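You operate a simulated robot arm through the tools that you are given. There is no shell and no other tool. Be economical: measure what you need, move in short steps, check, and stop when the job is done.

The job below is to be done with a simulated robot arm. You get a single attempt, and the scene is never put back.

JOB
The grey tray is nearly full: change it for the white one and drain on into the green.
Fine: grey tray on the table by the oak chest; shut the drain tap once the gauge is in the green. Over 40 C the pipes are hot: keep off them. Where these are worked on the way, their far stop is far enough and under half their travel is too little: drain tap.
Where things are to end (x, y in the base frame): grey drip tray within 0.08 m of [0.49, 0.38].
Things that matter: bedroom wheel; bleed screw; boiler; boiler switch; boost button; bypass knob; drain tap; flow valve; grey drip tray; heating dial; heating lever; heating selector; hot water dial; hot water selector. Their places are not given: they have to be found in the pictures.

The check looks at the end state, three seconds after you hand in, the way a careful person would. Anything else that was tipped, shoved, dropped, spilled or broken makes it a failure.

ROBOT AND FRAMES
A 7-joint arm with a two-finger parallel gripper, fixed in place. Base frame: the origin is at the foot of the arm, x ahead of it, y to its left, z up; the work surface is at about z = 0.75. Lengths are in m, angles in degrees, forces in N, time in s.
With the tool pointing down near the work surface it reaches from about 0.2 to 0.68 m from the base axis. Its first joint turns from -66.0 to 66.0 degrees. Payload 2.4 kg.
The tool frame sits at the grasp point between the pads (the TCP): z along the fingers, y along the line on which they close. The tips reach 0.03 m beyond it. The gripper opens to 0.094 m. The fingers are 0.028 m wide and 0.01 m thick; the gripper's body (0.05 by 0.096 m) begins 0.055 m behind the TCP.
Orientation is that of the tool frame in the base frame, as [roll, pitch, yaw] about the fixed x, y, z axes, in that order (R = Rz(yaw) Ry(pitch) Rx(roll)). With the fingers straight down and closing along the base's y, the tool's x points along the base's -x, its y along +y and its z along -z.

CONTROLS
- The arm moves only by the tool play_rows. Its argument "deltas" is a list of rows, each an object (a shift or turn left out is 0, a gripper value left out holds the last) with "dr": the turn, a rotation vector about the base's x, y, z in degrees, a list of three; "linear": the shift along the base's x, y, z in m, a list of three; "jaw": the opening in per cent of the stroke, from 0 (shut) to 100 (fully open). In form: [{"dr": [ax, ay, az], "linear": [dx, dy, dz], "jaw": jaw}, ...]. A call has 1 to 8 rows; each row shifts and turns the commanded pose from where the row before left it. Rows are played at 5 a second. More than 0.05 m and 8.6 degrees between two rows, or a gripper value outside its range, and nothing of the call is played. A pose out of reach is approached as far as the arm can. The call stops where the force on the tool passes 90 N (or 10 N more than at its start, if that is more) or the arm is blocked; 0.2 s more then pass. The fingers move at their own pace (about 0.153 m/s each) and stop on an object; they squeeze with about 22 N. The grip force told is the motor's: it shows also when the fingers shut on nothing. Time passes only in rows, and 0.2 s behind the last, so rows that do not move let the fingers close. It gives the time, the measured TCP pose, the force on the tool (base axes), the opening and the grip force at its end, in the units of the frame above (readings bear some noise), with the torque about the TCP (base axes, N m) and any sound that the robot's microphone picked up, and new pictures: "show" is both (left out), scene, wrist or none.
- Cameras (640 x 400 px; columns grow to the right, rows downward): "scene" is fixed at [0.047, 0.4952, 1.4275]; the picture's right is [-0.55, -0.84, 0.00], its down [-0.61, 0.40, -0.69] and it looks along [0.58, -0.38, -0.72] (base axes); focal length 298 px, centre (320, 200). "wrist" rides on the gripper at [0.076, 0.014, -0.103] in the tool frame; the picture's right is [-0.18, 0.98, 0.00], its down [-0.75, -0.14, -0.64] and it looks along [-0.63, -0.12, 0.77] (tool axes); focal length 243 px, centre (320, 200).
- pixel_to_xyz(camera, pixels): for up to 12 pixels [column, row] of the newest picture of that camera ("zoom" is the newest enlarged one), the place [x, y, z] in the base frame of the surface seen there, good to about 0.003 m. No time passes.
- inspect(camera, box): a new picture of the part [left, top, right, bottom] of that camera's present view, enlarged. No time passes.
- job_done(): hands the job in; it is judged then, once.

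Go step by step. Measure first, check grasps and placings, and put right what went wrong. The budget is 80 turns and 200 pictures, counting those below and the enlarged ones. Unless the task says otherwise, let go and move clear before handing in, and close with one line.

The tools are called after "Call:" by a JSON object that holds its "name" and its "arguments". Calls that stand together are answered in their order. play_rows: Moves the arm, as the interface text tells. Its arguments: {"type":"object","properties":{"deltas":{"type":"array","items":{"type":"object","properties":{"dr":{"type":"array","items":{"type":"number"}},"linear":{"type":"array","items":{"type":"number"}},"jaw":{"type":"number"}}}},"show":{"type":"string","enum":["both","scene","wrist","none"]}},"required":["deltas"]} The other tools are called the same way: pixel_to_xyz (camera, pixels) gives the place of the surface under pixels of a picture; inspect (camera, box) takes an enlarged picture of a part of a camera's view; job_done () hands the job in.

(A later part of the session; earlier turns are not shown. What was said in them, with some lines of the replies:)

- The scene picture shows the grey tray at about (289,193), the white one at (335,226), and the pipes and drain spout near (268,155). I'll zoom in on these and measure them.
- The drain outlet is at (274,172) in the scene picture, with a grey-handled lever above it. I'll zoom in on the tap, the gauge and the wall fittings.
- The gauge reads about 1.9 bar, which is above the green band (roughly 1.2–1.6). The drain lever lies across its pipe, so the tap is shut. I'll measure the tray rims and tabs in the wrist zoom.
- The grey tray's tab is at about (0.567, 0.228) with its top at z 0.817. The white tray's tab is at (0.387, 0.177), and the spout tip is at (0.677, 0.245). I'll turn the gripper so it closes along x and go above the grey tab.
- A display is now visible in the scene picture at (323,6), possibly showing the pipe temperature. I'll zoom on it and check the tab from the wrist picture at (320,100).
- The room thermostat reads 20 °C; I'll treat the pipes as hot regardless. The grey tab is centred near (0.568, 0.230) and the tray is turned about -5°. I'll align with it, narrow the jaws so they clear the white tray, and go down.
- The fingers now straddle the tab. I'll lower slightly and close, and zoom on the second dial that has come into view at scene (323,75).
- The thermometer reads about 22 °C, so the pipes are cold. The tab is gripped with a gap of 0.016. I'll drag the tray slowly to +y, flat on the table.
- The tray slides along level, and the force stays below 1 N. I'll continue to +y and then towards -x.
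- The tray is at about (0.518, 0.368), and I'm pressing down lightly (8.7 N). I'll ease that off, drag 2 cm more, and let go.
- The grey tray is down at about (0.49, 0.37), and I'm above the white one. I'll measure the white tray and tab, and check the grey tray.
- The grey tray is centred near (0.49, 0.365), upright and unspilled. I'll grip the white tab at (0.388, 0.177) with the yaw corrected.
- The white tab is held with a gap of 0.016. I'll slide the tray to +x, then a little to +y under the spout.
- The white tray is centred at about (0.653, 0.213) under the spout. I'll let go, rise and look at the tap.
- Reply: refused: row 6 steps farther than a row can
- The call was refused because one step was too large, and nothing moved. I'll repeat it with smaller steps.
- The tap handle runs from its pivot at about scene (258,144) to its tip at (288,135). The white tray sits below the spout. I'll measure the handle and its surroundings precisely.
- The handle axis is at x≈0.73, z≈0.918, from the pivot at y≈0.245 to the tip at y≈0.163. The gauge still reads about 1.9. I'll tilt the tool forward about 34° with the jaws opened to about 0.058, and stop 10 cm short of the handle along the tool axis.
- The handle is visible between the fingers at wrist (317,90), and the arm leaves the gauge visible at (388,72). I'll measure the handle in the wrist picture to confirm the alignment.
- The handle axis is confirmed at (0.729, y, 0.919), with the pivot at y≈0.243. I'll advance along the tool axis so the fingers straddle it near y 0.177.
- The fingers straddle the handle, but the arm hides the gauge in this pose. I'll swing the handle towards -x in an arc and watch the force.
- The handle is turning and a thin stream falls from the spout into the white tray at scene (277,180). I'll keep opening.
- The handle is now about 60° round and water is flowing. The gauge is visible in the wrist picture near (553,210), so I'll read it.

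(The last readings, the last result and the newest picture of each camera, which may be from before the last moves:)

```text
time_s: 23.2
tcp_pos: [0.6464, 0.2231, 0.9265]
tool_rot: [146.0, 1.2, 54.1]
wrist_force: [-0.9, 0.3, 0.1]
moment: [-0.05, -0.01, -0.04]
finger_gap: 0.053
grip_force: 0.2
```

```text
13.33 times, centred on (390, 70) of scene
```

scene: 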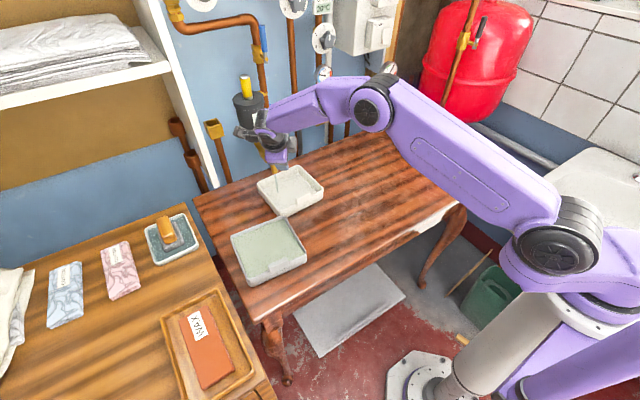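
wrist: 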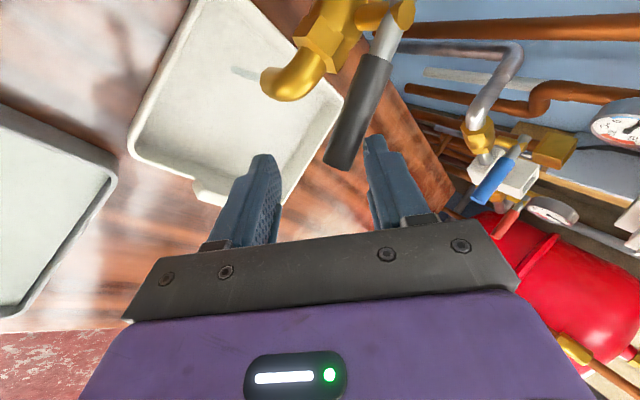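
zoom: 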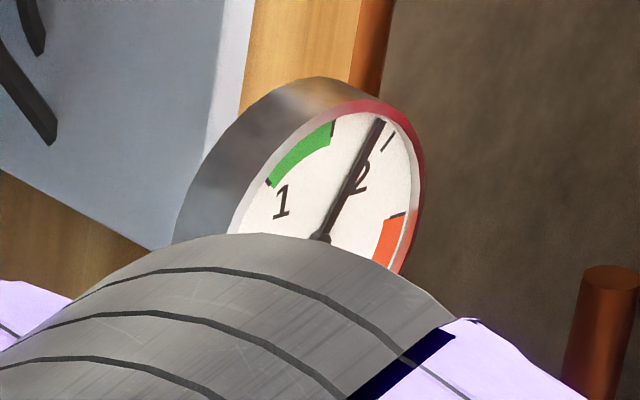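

The gauge in the scene view still reads about 1.87. I'll open the tap a little more and wait while it drains.

Call:
{"name": "play_rows", "arguments": {"deltas": [{"dr": [0, 0, -5], "linear": [-0.002, 0.015, 0]}, {}, {}, {}, {}, {}, {}], "show": "wrist"}}

Call:
{"name": "inspect", "arguments": {"camera": "scene", "box": [370, 55, 410, 85]}}

```text
time_s: 24.8
tcp_pos: [0.6436, 0.239, 0.9267]
tool_rot: [146.0, 1.2, 49.1]
wrist_force: [0.2, 0.3, 0.0]
moment: [0.02, -0.04, 0.02]
finger_gap: 0.0526
grip_force: 0.0
```

wrist: 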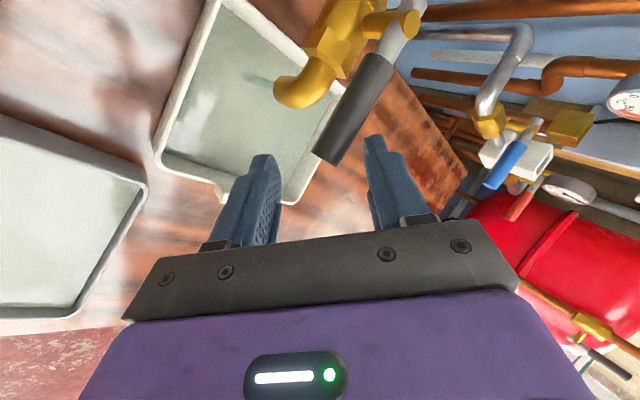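

```text
13.33 times, centred on (390, 70) of scene
```

zoom: 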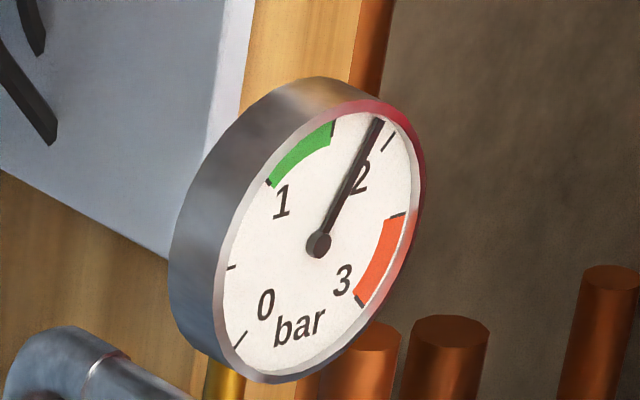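

Water is already visible in the white tray while the gauge has hardly moved. I'll check the tray level before draining further.

Call:
{"name": "inspect", "arguments": {"camera": "scene", "box": [245, 150, 335, 225]}}

Call:
{"name": "pixel_to_xyz", "arguments": {"camera": "wrist", "pixels": [[240, 90], [220, 130], [290, 150], [205, 20], [180, 170]]}}

Call:
{"name": "pixel_to_xyz", "arguments": {"camera": "scene", "pixels": [[295, 190], [285, 200], [300, 180]]}}

```text
5.33 times, centred on (290, 188) of scene
```

zoom: 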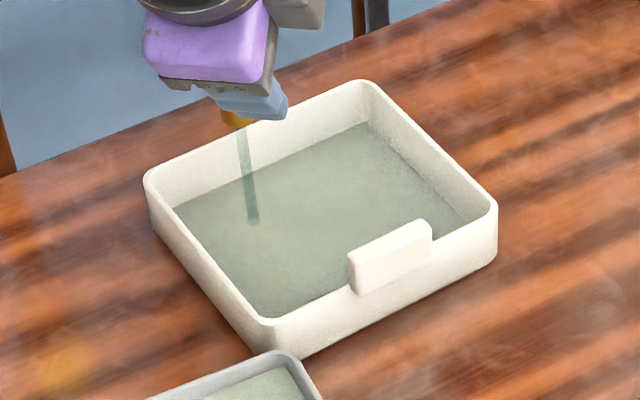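

```text
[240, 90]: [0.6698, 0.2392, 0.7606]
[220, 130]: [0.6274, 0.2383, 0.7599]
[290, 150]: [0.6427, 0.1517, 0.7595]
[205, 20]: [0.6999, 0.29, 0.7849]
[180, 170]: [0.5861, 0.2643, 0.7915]
```

```text
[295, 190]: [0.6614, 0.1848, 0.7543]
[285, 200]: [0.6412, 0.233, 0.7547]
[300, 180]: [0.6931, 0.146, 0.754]
```

The level is only a few millimetres above the tray floor. I'll wait and track both the gauge and the level.

Call:
{"name": "play_rows", "arguments": {"deltas": [{}, {}, {}, {}, {}, {}, {}, {}], "show": "scene"}}

Call:
{"name": "inspect", "arguments": {"camera": "scene", "box": [370, 55, 410, 85]}}

Call:
{"name": "inspect", "arguments": {"camera": "scene", "box": [245, 150, 335, 225]}}

Call:
{"name": "pixel_to_xyz", "arguments": {"camera": "scene", "pixels": [[295, 190], [285, 200], [300, 180]]}}

```text
time_s: 26.6
tcp_pos: [0.643, 0.2389, 0.9272]
tool_rot: [146.0, 1.1, 49.2]
wrist_force: [0.3, -0.4, -1.0]
moment: [-0.02, 0.01, -0.02]
finger_gap: 0.0524
grip_force: 0.0
```

scene: 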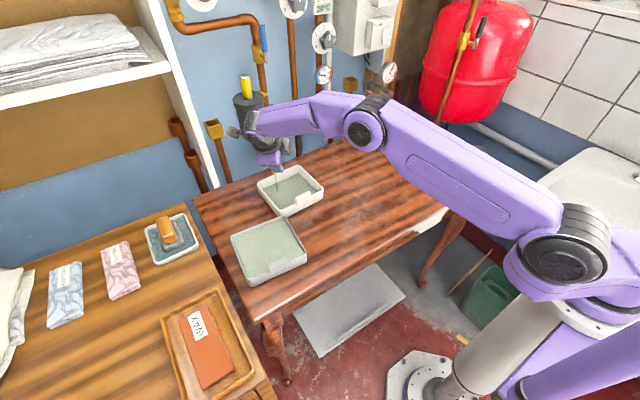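

```text
13.33 times, centred on (390, 70) of scene
```

zoom: 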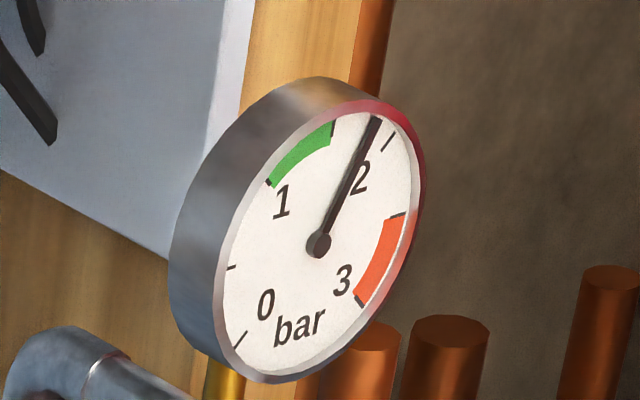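

```text
5.33 times, centred on (290, 188) of scene
```

zoom: 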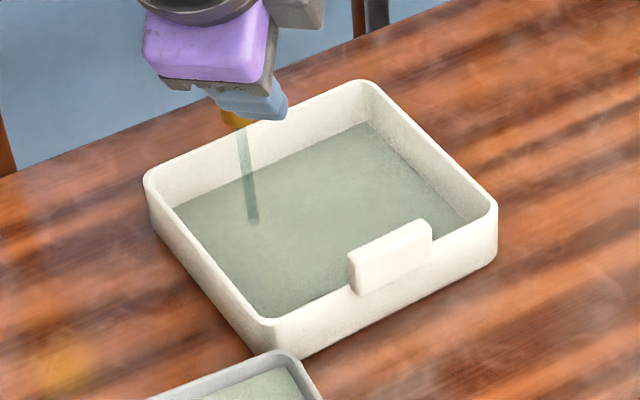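

```text
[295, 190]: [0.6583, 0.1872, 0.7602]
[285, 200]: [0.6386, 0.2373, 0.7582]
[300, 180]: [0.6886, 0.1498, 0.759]
```

The gauge is falling slowly, by roughly 0.03 bar in 1.8 s. I'll ease the handle a bit further towards its stop and wait longer, rechecking as I go.

Call:
{"name": "play_rows", "arguments": {"deltas": [{"linear": [0, 0.007, 0]}, {"linear": [0.001, 0.006, 0]}, {}, {}, {}, {}, {}, {}], "show": "wrist"}}

Call:
{"name": "play_rows", "arguments": {"deltas": [{}, {}, {}, {}, {}, {}, {}, {}], "show": "none"}}

Call:
{"name": "inspect", "arguments": {"camera": "scene", "box": [370, 55, 410, 85]}}

Call:
{"name": "pixel_to_xyz", "arguments": {"camera": "scene", "pixels": [[295, 190], [285, 200], [300, 180]]}}

```text
time_s: 28.4
tcp_pos: [0.6459, 0.2472, 0.9269]
tool_rot: [146.0, 1.4, 48.7]
wrist_force: [-4.5, -20.1, 1.1]
moment: [-0.05, 0.04, -0.83]
finger_gap: 0.0575
grip_force: 4.2
```

wrist: 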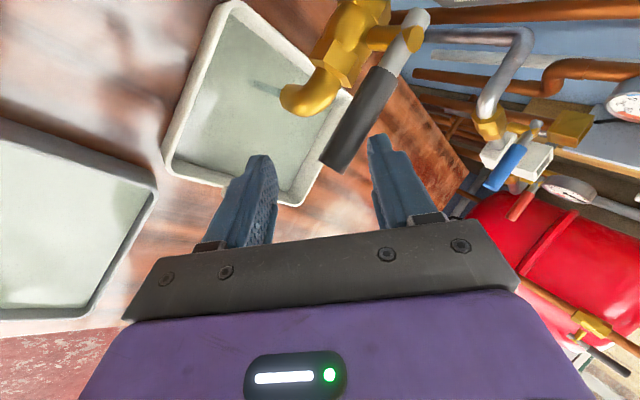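

```text
time_s: 30.2
tcp_pos: [0.6456, 0.2469, 0.9277]
tool_rot: [145.9, 1.3, 48.8]
wrist_force: [-5.0, -19.4, 1.9]
moment: [-0.06, -0.05, -0.77]
finger_gap: 0.0576
grip_force: 4.3
```

```text
13.33 times, centred on (390, 70) of scene
```

zoom: 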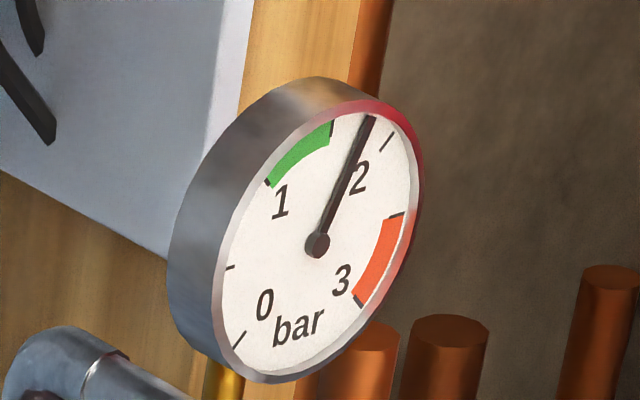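

```text
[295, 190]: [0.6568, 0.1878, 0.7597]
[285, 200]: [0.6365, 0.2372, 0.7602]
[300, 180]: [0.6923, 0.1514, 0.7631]
```

The handle is on its far stop, with about 20 N on the tool, so I'll back off slightly. The gauge reads about 1.8 and is falling steadily, so I'll keep waiting.

Call:
{"name": "play_rows", "arguments": {"deltas": [{"linear": [0, -0.007, 0]}, {}, {}, {}, {}, {}, {}, {}], "show": "none"}}

Call:
{"name": "play_rows", "arguments": {"deltas": [{}, {}, {}, {}, {}, {}, {}, {}], "show": "none"}}

Call:
{"name": "play_rows", "arguments": {"deltas": [{}, {}, {}, {}, {}, {}, {}, {}], "show": "scene"}}

Call:
{"name": "inspect", "arguments": {"camera": "scene", "box": [370, 55, 410, 85]}}

Call:
{"name": "pixel_to_xyz", "arguments": {"camera": "scene", "pixels": [[295, 190], [285, 200], [300, 180]]}}

```text
time_s: 32.0
tcp_pos: [0.6453, 0.2448, 0.9276]
tool_rot: [146.0, 1.2, 49.3]
wrist_force: [0.2, -4.4, 4.0]
moment: [-0.08, -0.14, -0.13]
finger_gap: 0.0552
grip_force: 2.0
```

```text
time_s: 33.8
tcp_pos: [0.6461, 0.245, 0.9281]
tool_rot: [145.9, 1.2, 49.2]
wrist_force: [1.3, -2.5, 1.4]
moment: [-0.02, -0.01, -0.07]
finger_gap: 0.054
grip_force: 1.2
```

```text
time_s: 35.6
tcp_pos: [0.6446, 0.2439, 0.9273]
tool_rot: [146.0, 1.1, 49.2]
wrist_force: [0.8, -1.9, 1.5]
moment: [-0.02, -0.06, -0.07]
finger_gap: 0.0541
grip_force: 1.3
```

scene: 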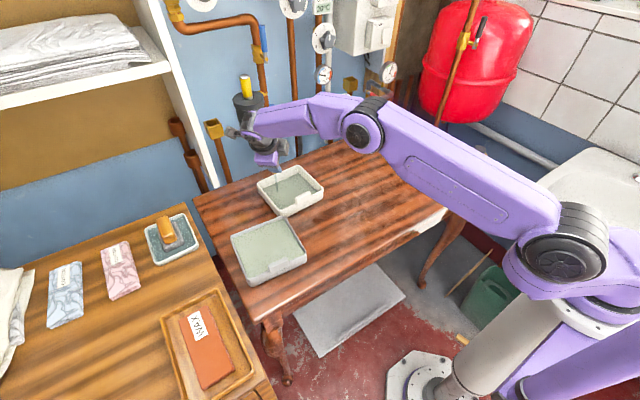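

```text
13.33 times, centred on (390, 70) of scene
```

zoom: 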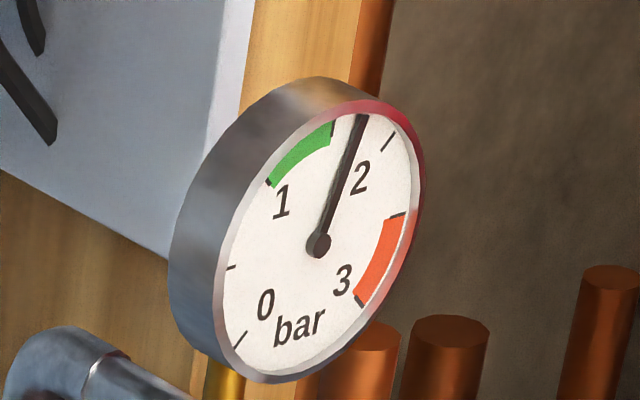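

```text
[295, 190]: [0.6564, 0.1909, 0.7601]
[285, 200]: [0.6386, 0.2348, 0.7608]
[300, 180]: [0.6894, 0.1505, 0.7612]
```

The gauge is at about 1.74 and the tray level is only about 0.761 against a rim at 0.79, so there's plenty of room. I'll wait longer.

Call:
{"name": "play_rows", "arguments": {"deltas": [{}, {}, {}, {}, {}, {}, {}, {}], "show": "none"}}

Call:
{"name": "play_rows", "arguments": {"deltas": [{}, {}, {}, {}, {}, {}, {}, {}], "show": "none"}}

Call:
{"name": "play_rows", "arguments": {"deltas": [{}, {}, {}, {}, {}, {}, {}, {}], "show": "none"}}

Call:
{"name": "play_rows", "arguments": {"deltas": [{}, {}, {}, {}, {}, {}, {}, {}], "show": "none"}}

Call:
{"name": "play_rows", "arguments": {"deltas": [{}, {}, {}, {}, {}, {}, {}, {}], "show": "none"}}

Call:
{"name": "inspect", "arguments": {"camera": "scene", "box": [370, 55, 410, 85]}}

Call:
{"name": "pixel_to_xyz", "arguments": {"camera": "scene", "pixels": [[295, 190], [285, 200], [300, 180]]}}

```text
time_s: 37.4
tcp_pos: [0.6447, 0.2453, 0.9282]
tool_rot: [146.0, 1.1, 49.2]
wrist_force: [1.3, -2.0, 0.9]
moment: [-0.05, -0.04, -0.06]
finger_gap: 0.0542
grip_force: 0.7
```

```text
time_s: 39.2
tcp_pos: [0.6455, 0.2433, 0.9278]
tool_rot: [146.0, 1.1, 49.2]
wrist_force: [0.3, -2.7, 1.6]
moment: [-0.06, -0.06, -0.06]
finger_gap: 0.0538
grip_force: 1.4
```

```text
time_s: 41.0
tcp_pos: [0.6457, 0.2444, 0.9281]
tool_rot: [146.1, 1.1, 49.2]
wrist_force: [-0.1, -2.9, 1.5]
moment: [-0.03, -0.02, -0.09]
finger_gap: 0.054
grip_force: 1.6
```

```text
time_s: 42.8
tcp_pos: [0.6445, 0.2447, 0.9274]
tool_rot: [146.0, 1.1, 49.2]
wrist_force: [-0.1, -3.0, 1.5]
moment: [-0.04, -0.09, -0.1]
finger_gap: 0.0541
grip_force: 0.5
```

```text
time_s: 44.6
tcp_pos: [0.6462, 0.2438, 0.9258]
tool_rot: [146.0, 1.1, 49.2]
wrist_force: [0.5, -2.3, 1.1]
moment: [-0.03, -0.05, -0.1]
finger_gap: 0.0541
grip_force: 0.7
```

```text
13.33 times, centred on (390, 70) of scene
```

zoom: 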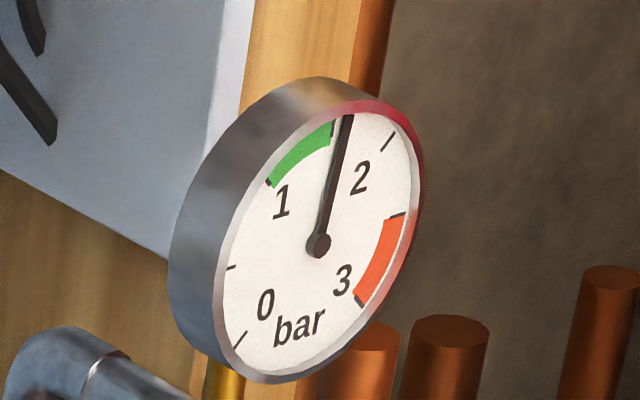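

```text
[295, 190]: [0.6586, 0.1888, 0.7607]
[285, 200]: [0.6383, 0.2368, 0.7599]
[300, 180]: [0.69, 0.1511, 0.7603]
```

The needle is nearly at the green band's upper edge (about 1.57) and the tray level is stable at about 0.761. I'll wait about 11 s more to get well inside the band.

Call:
{"name": "play_rows", "arguments": {"deltas": [{}, {}, {}, {}, {}, {}, {}, {}], "show": "none"}}

Call:
{"name": "play_rows", "arguments": {"deltas": [{}, {}, {}, {}, {}, {}, {}, {}], "show": "none"}}

Call:
{"name": "play_rows", "arguments": {"deltas": [{}, {}, {}, {}, {}, {}, {}, {}], "show": "none"}}

Call:
{"name": "play_rows", "arguments": {"deltas": [{}, {}, {}, {}, {}, {}, {}, {}], "show": "none"}}

Call:
{"name": "play_rows", "arguments": {"deltas": [{}, {}, {}, {}, {}, {}, {}, {}], "show": "none"}}

Call:
{"name": "play_rows", "arguments": {"deltas": [{}, {}, {}, {}, {}, {}, {}, {}], "show": "wrist"}}

Call:
{"name": "inspect", "arguments": {"camera": "scene", "box": [370, 55, 410, 85]}}

Call:
{"name": "pixel_to_xyz", "arguments": {"camera": "scene", "pixels": [[295, 190], [285, 200], [300, 180]]}}

```text
time_s: 46.4
tcp_pos: [0.6449, 0.2452, 0.9279]
tool_rot: [146.0, 1.2, 49.2]
wrist_force: [-0.2, -2.4, 1.4]
moment: [-0.02, -0.06, -0.13]
finger_gap: 0.0537
grip_force: 1.0
```

```text
time_s: 48.2
tcp_pos: [0.6459, 0.245, 0.9263]
tool_rot: [146.0, 1.1, 49.2]
wrist_force: [0.3, -2.8, 1.2]
moment: [-0.04, -0.01, -0.11]
finger_gap: 0.0538
grip_force: 1.1
```

```text
time_s: 50.0
tcp_pos: [0.6458, 0.2447, 0.9279]
tool_rot: [146.0, 1.1, 49.2]
wrist_force: [-0.7, -2.8, 1.1]
moment: [-0.02, -0.03, -0.12]
finger_gap: 0.0537
grip_force: 1.1
```

```text
time_s: 51.8
tcp_pos: [0.6458, 0.2446, 0.9265]
tool_rot: [145.9, 1.1, 49.3]
wrist_force: [-0.1, -3.2, 1.7]
moment: [-0.06, -0.03, -0.12]
finger_gap: 0.0535
grip_force: 0.8
```

```text
time_s: 53.6
tcp_pos: [0.646, 0.2446, 0.9274]
tool_rot: [146.0, 1.1, 49.1]
wrist_force: [-0.3, -3.0, 1.2]
moment: [-0.03, -0.02, -0.12]
finger_gap: 0.0541
grip_force: 0.9
```

```text
time_s: 55.4
tcp_pos: [0.644, 0.2449, 0.927]
tool_rot: [146.0, 1.1, 49.2]
wrist_force: [-0.4, -3.2, 0.9]
moment: [-0.04, -0.05, -0.08]
finger_gap: 0.0538
grip_force: 1.4
```

wrist: 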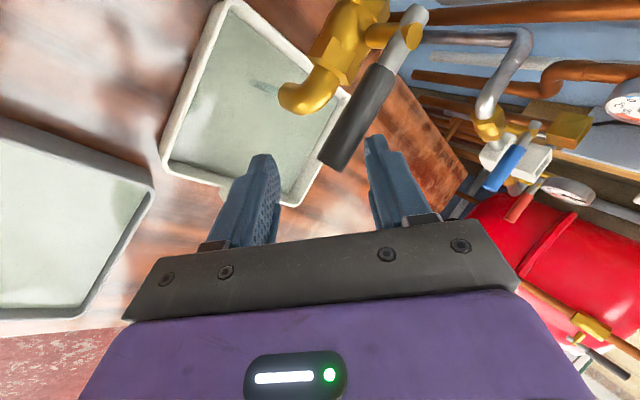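

```text
13.33 times, centred on (390, 70) of scene
```

zoom: 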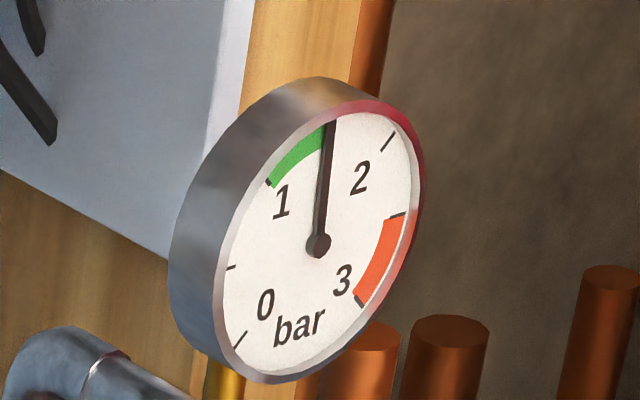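

```text
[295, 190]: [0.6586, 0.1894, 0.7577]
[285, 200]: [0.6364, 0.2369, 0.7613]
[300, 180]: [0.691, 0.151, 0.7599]
```

The needle has just entered the green (about 1.49). I'll give it about 7 s more for some margin before shutting the tap.

Call:
{"name": "play_rows", "arguments": {"deltas": [{}, {}, {}, {}, {}, {}, {}, {}], "show": "none"}}

Call:
{"name": "play_rows", "arguments": {"deltas": [{}, {}, {}, {}, {}, {}, {}, {}], "show": "none"}}

Call:
{"name": "play_rows", "arguments": {"deltas": [{}, {}, {}, {}, {}, {}, {}, {}], "show": "none"}}

Call:
{"name": "play_rows", "arguments": {"deltas": [{}, {}, {}, {}, {}, {}, {}, {}], "show": "none"}}

Call:
{"name": "inspect", "arguments": {"camera": "scene", "box": [370, 55, 410, 85]}}

```text
time_s: 57.2
tcp_pos: [0.6452, 0.2451, 0.9277]
tool_rot: [146.0, 1.0, 49.2]
wrist_force: [0.0, -2.0, 1.6]
moment: [-0.03, -0.05, -0.11]
finger_gap: 0.0538
grip_force: 1.0
```

```text
time_s: 59.0
tcp_pos: [0.6449, 0.2445, 0.9272]
tool_rot: [146.0, 1.1, 49.2]
wrist_force: [-1.1, -3.0, 1.4]
moment: [-0.04, -0.06, -0.08]
finger_gap: 0.0542
grip_force: 0.7
```

```text
time_s: 60.8
tcp_pos: [0.6453, 0.2448, 0.9272]
tool_rot: [146.0, 1.0, 49.2]
wrist_force: [0.5, -2.7, 1.1]
moment: [-0.03, -0.05, -0.11]
finger_gap: 0.0539
grip_force: 0.9
```

```text
time_s: 62.6
tcp_pos: [0.6456, 0.2456, 0.9274]
tool_rot: [146.1, 1.1, 49.2]
wrist_force: [1.0, -3.2, 0.9]
moment: [-0.03, -0.02, -0.09]
finger_gap: 0.0536
grip_force: 1.4
```

```text
13.33 times, centred on (390, 70) of scene
```

zoom: 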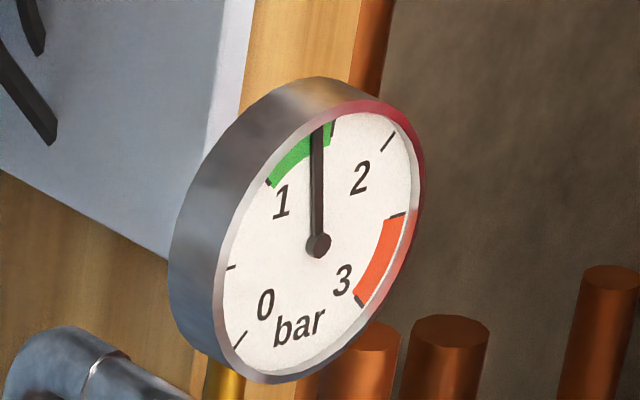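

The gauge is at about 1.39, well inside the green. I'll swing the handle back along the same arc to shut the tap.

Call:
{"name": "play_rows", "arguments": {"deltas": [{"dr": [0, 0, 5], "linear": [0.011, -0.019, 0]}, {"dr": [0, 0, 7.5], "linear": [0.007, -0.016, 0]}, {"dr": [0, 0, 7.5], "linear": [0.01, -0.014, 0]}, {"dr": [0, 0, 7.5], "linear": [0.014, -0.01, 0]}, {"dr": [0, 0, 7.5], "linear": [0.016, -0.007, 0]}]}}

```text
time_s: 63.8
tcp_pos: [0.7029, 0.1793, 0.9274]
tool_rot: [146.0, 1.2, 84.4]
wrist_force: [-0.3, -0.5, -0.1]
moment: [-0.04, -0.01, 0.0]
finger_gap: 0.0528
grip_force: 0.0
```

scene: 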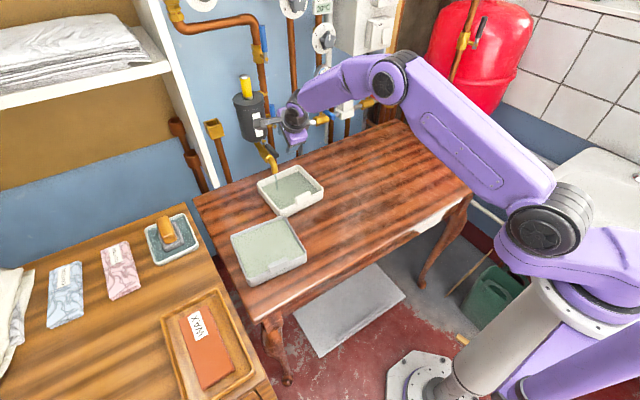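
wrist: 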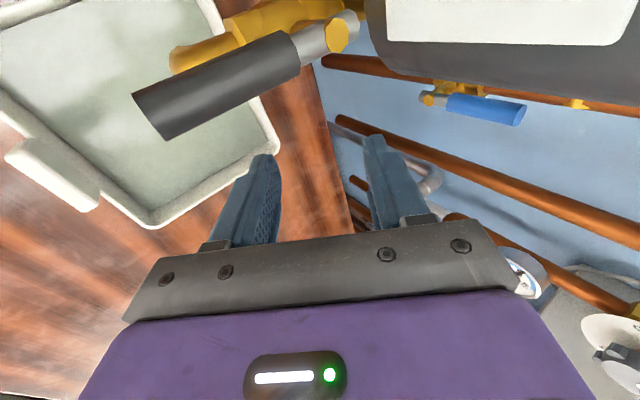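

The handle slipped out of the jaws at roughly 70° and water is still running. There's time before the gauge leaves the green. I'll measure where the handle is now.

Call:
{"name": "pixel_to_xyz", "arguments": {"camera": "wrist", "pixels": [[150, 110], [180, 98], [220, 80], [260, 62], [290, 50], [325, 35], [200, 55], [240, 25]]}}

```text
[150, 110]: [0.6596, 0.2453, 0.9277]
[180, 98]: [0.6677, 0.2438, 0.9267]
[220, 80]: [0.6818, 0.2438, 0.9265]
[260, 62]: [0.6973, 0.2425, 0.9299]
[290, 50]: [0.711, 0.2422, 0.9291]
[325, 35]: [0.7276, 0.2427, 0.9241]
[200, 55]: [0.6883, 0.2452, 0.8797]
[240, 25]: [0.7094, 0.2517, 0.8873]
```

The handle is actually at the full 90°, along -x at y≈0.243 with its tip at x≈0.65. I'll close the fingers, lift over it, and come down on its +y side to push it shut.

Call:
{"name": "play_rows", "arguments": {"deltas": [{"linear": [0, 0, 0.045], "jaw": 0}, {"linear": [-0.015, 0.04, 0.02]}, {"linear": [-0.015, 0.035, 0]}, {"linear": [0, 0.025, 0]}, {"linear": [0, 0, -0.03]}, {"linear": [0, 0, -0.03]}]}}

```text
time_s: 65.2
tcp_pos: [0.673, 0.2768, 0.9312]
tool_rot: [146.0, 1.0, 84.2]
wrist_force: [0.3, -0.2, 0.7]
moment: [0.0, 0.0, -0.01]
finger_gap: 0.0
grip_force: 22.2
```

scene: 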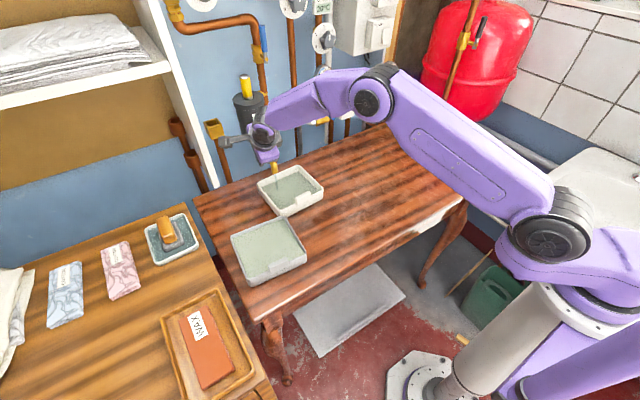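
wrist: 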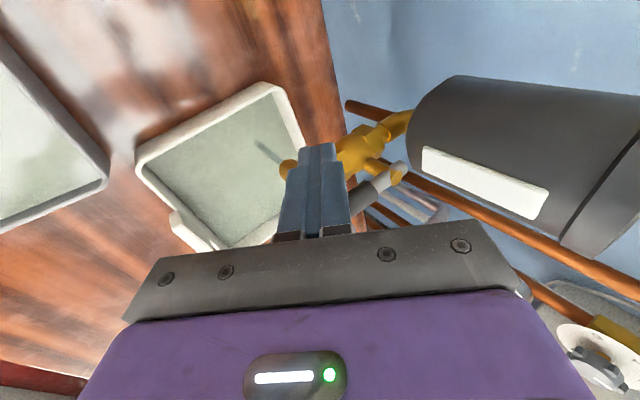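

The closed fingers sit on the handle's +y side. I'll push it round the arc towards shut.

Call:
{"name": "play_rows", "arguments": {"deltas": [{"linear": [-0.002, -0.018, 0]}, {"linear": [-0.001, -0.015, 0]}, {"linear": [0.001, -0.012, 0]}, {"linear": [0.003, -0.011, 0]}, {"linear": [0.006, -0.011, 0]}, {"linear": [0.008, -0.011, 0]}]}}

```text
time_s: 66.6
tcp_pos: [0.6887, 0.1994, 0.9321]
tool_rot: [146.0, 1.1, 84.2]
wrist_force: [-0.5, 0.3, -1.3]
moment: [0.03, 0.04, 0.01]
finger_gap: 0.0
grip_force: 22.0
```

scene: 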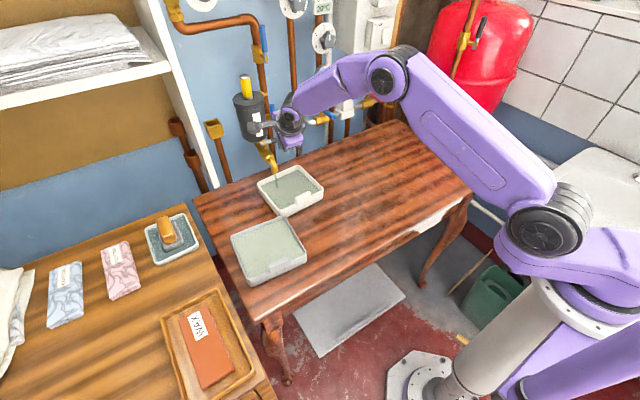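
wrist: 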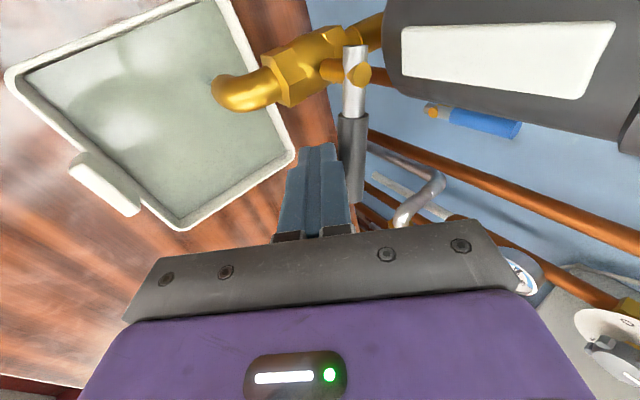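

The handle has swung most of the way, with the fingers pushing from its -x side and only a thin stream left. I'll push on to the stop in small steps.

Call:
{"name": "play_rows", "arguments": {"deltas": [{"linear": [0.01, -0.007, 0]}, {"linear": [0.007, -0.003, 0]}, {"linear": [0.004, 0, 0]}]}}

Call:
{"name": "inspect", "arguments": {"camera": "scene", "box": [230, 120, 330, 200]}}

```text
time_s: 67.4
tcp_pos: [0.7056, 0.1922, 0.9267]
tool_rot: [146.6, 1.4, 84.3]
wrist_force: [-37.4, 0.0, 4.6]
moment: [0.03, 0.36, 0.34]
finger_gap: 0.0
grip_force: 21.9
```

scene: 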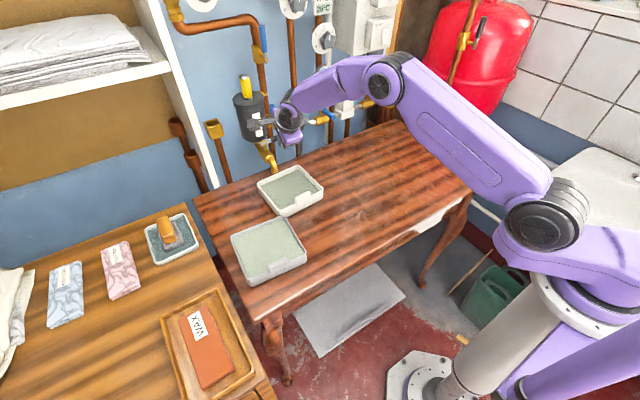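
wrist: 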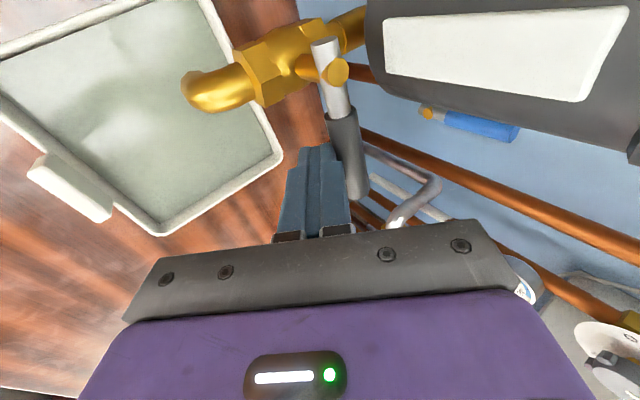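

```text
5.00 times, centred on (280, 160) of scene
```

zoom: 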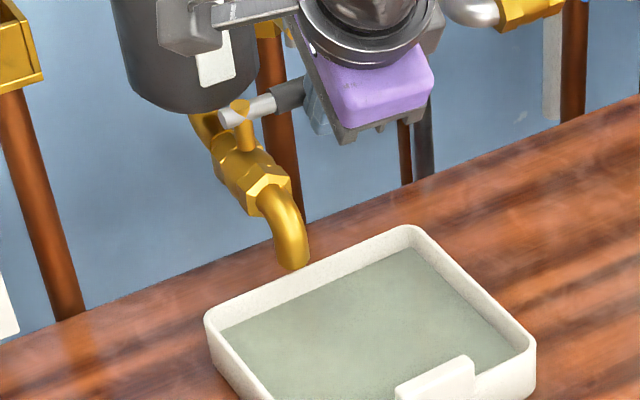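

The handle is on its closed stop with 37 N on the tool, and the stream has ended. I'll back off in -x, rise, and check the gauge.

Call:
{"name": "play_rows", "arguments": {"deltas": [{"linear": [-0.015, 0, 0]}, {"linear": [-0.03, -0.01, 0.02]}, {"linear": [-0.03, -0.015, 0.03]}, {"linear": [-0.03, -0.02, 0.03]}, {"linear": [-0.03, -0.02, 0.03]}, {}, {}]}}

Call:
{"name": "inspect", "arguments": {"camera": "scene", "box": [370, 55, 410, 85]}}

Call:
{"name": "inspect", "arguments": {"camera": "scene", "box": [210, 110, 350, 300]}}

Call:
{"name": "pixel_to_xyz", "arguments": {"camera": "scene", "pixels": [[287, 135], [272, 139], [268, 250], [277, 262], [231, 237], [285, 217], [306, 254], [252, 284]]}}

```text
time_s: 69.0
tcp_pos: [0.5762, 0.1235, 1.0434]
tool_rot: [146.0, 1.1, 84.3]
wrist_force: [0.3, 0.0, 0.2]
moment: [0.01, -0.03, 0.01]
finger_gap: 0.0003
grip_force: 21.7
```

scene: 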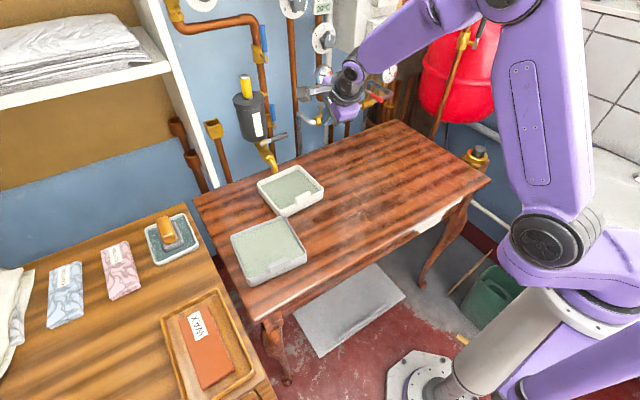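
wrist: 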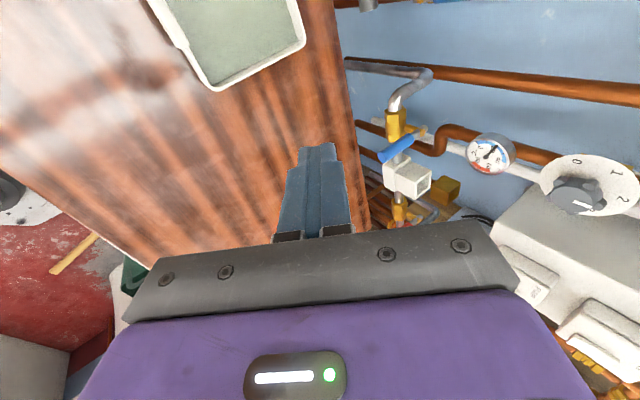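

```text
13.33 times, centred on (390, 70) of scene
```

zoom: 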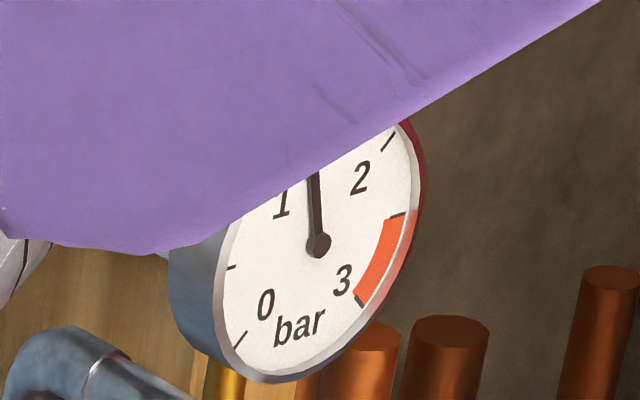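

```text
2.11 times, centred on (280, 205) of scene
```

zoom: 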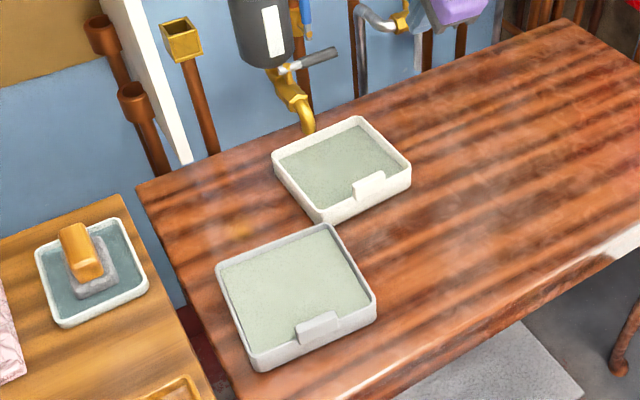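

```text
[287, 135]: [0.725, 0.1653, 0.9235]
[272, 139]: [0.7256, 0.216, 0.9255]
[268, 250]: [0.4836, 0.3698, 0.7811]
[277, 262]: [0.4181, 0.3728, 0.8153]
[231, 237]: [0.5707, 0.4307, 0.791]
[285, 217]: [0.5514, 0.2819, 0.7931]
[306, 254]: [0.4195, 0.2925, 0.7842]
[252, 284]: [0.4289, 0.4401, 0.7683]
```

The tap handle is back at its shut position, there's no stream, and both trays are upright. I'll move a bit further clear and confirm the gauge holds in the green.

Call:
{"name": "play_rows", "arguments": {"deltas": [{"linear": [-0.04, 0, 0.02]}, {"linear": [-0.04, 0, 0.02]}, {"linear": [-0.04, 0.01, 0.02]}, {"linear": [-0.03, 0.03, 0.02]}, {}, {}, {}], "show": "scene"}}

Call:
{"name": "inspect", "arguments": {"camera": "scene", "box": [370, 55, 410, 85]}}

Call:
{"name": "inspect", "arguments": {"camera": "scene", "box": [240, 120, 340, 220]}}

```text
time_s: 70.6
tcp_pos: [0.4244, 0.1637, 1.1229]
tool_rot: [146.0, 1.1, 84.2]
wrist_force: [0.1, -0.6, -0.7]
moment: [0.0, 0.01, 0.01]
finger_gap: 0.0
grip_force: 22.5
```

scene: 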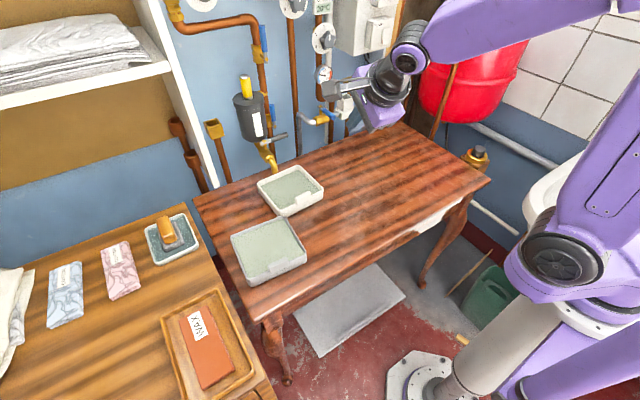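

```text
13.33 times, centred on (390, 70) of scene
```

zoom: 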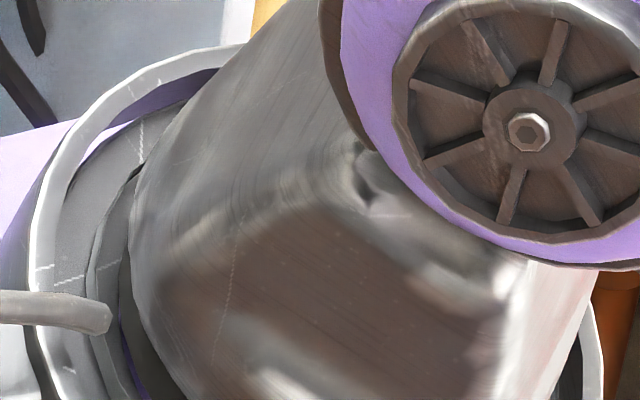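

```text
4.00 times, centred on (290, 170) of scene
```

zoom: 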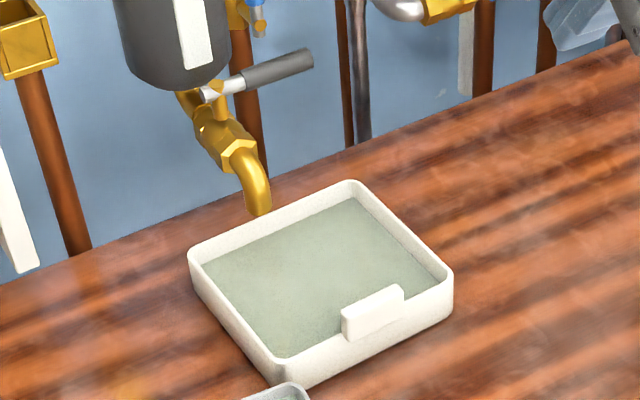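

The spout is dry and the tap is shut, but the arm now hides the gauge. I'll shift back towards the starting pose for one last reading.

Call:
{"name": "play_rows", "arguments": {"deltas": [{"linear": [-0.01, 0.04, 0.02]}, {"linear": [-0.02, 0.04, 0.02]}, {"linear": [-0.02, 0.03, 0.02]}, {}, {}, {}], "show": "scene"}}

Call:
{"name": "inspect", "arguments": {"camera": "scene", "box": [370, 55, 410, 85]}}

```text
time_s: 72.0
tcp_pos: [0.3742, 0.2779, 1.1819]
tool_rot: [146.0, 1.1, 84.2]
wrist_force: [-0.7, -0.3, 0.2]
moment: [0.02, 0.0, 0.0]
finger_gap: 0.0003
grip_force: 22.3
```

scene: 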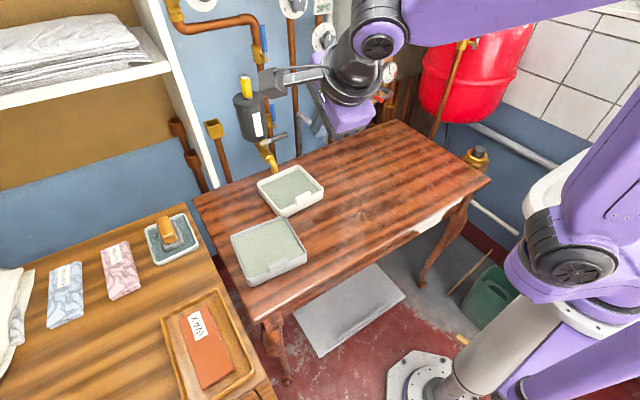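

```text
13.33 times, centred on (390, 70) of scene
```

zoom: 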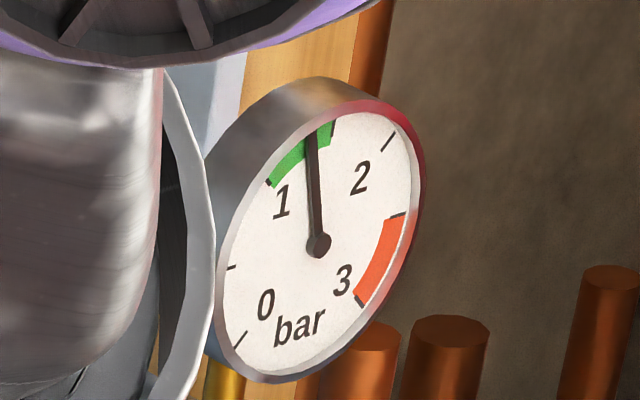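

The gauge is holding at about 1.35, inside the green. The tap is shut, the white tray is under the spout, the grey tray is at about (0.49, 0.37), and the arm is clear, so I'm handing in.

Call:
{"name": "job_done", "arguments": {}}

```text
The job is handed in.
```

The trays are swapped: the grey one is on the table by the oak chest at about (0.49, 0.37) and the white one is under the spout; the gauge is in the green at about 1.35 bar, and the drain tap is shut.
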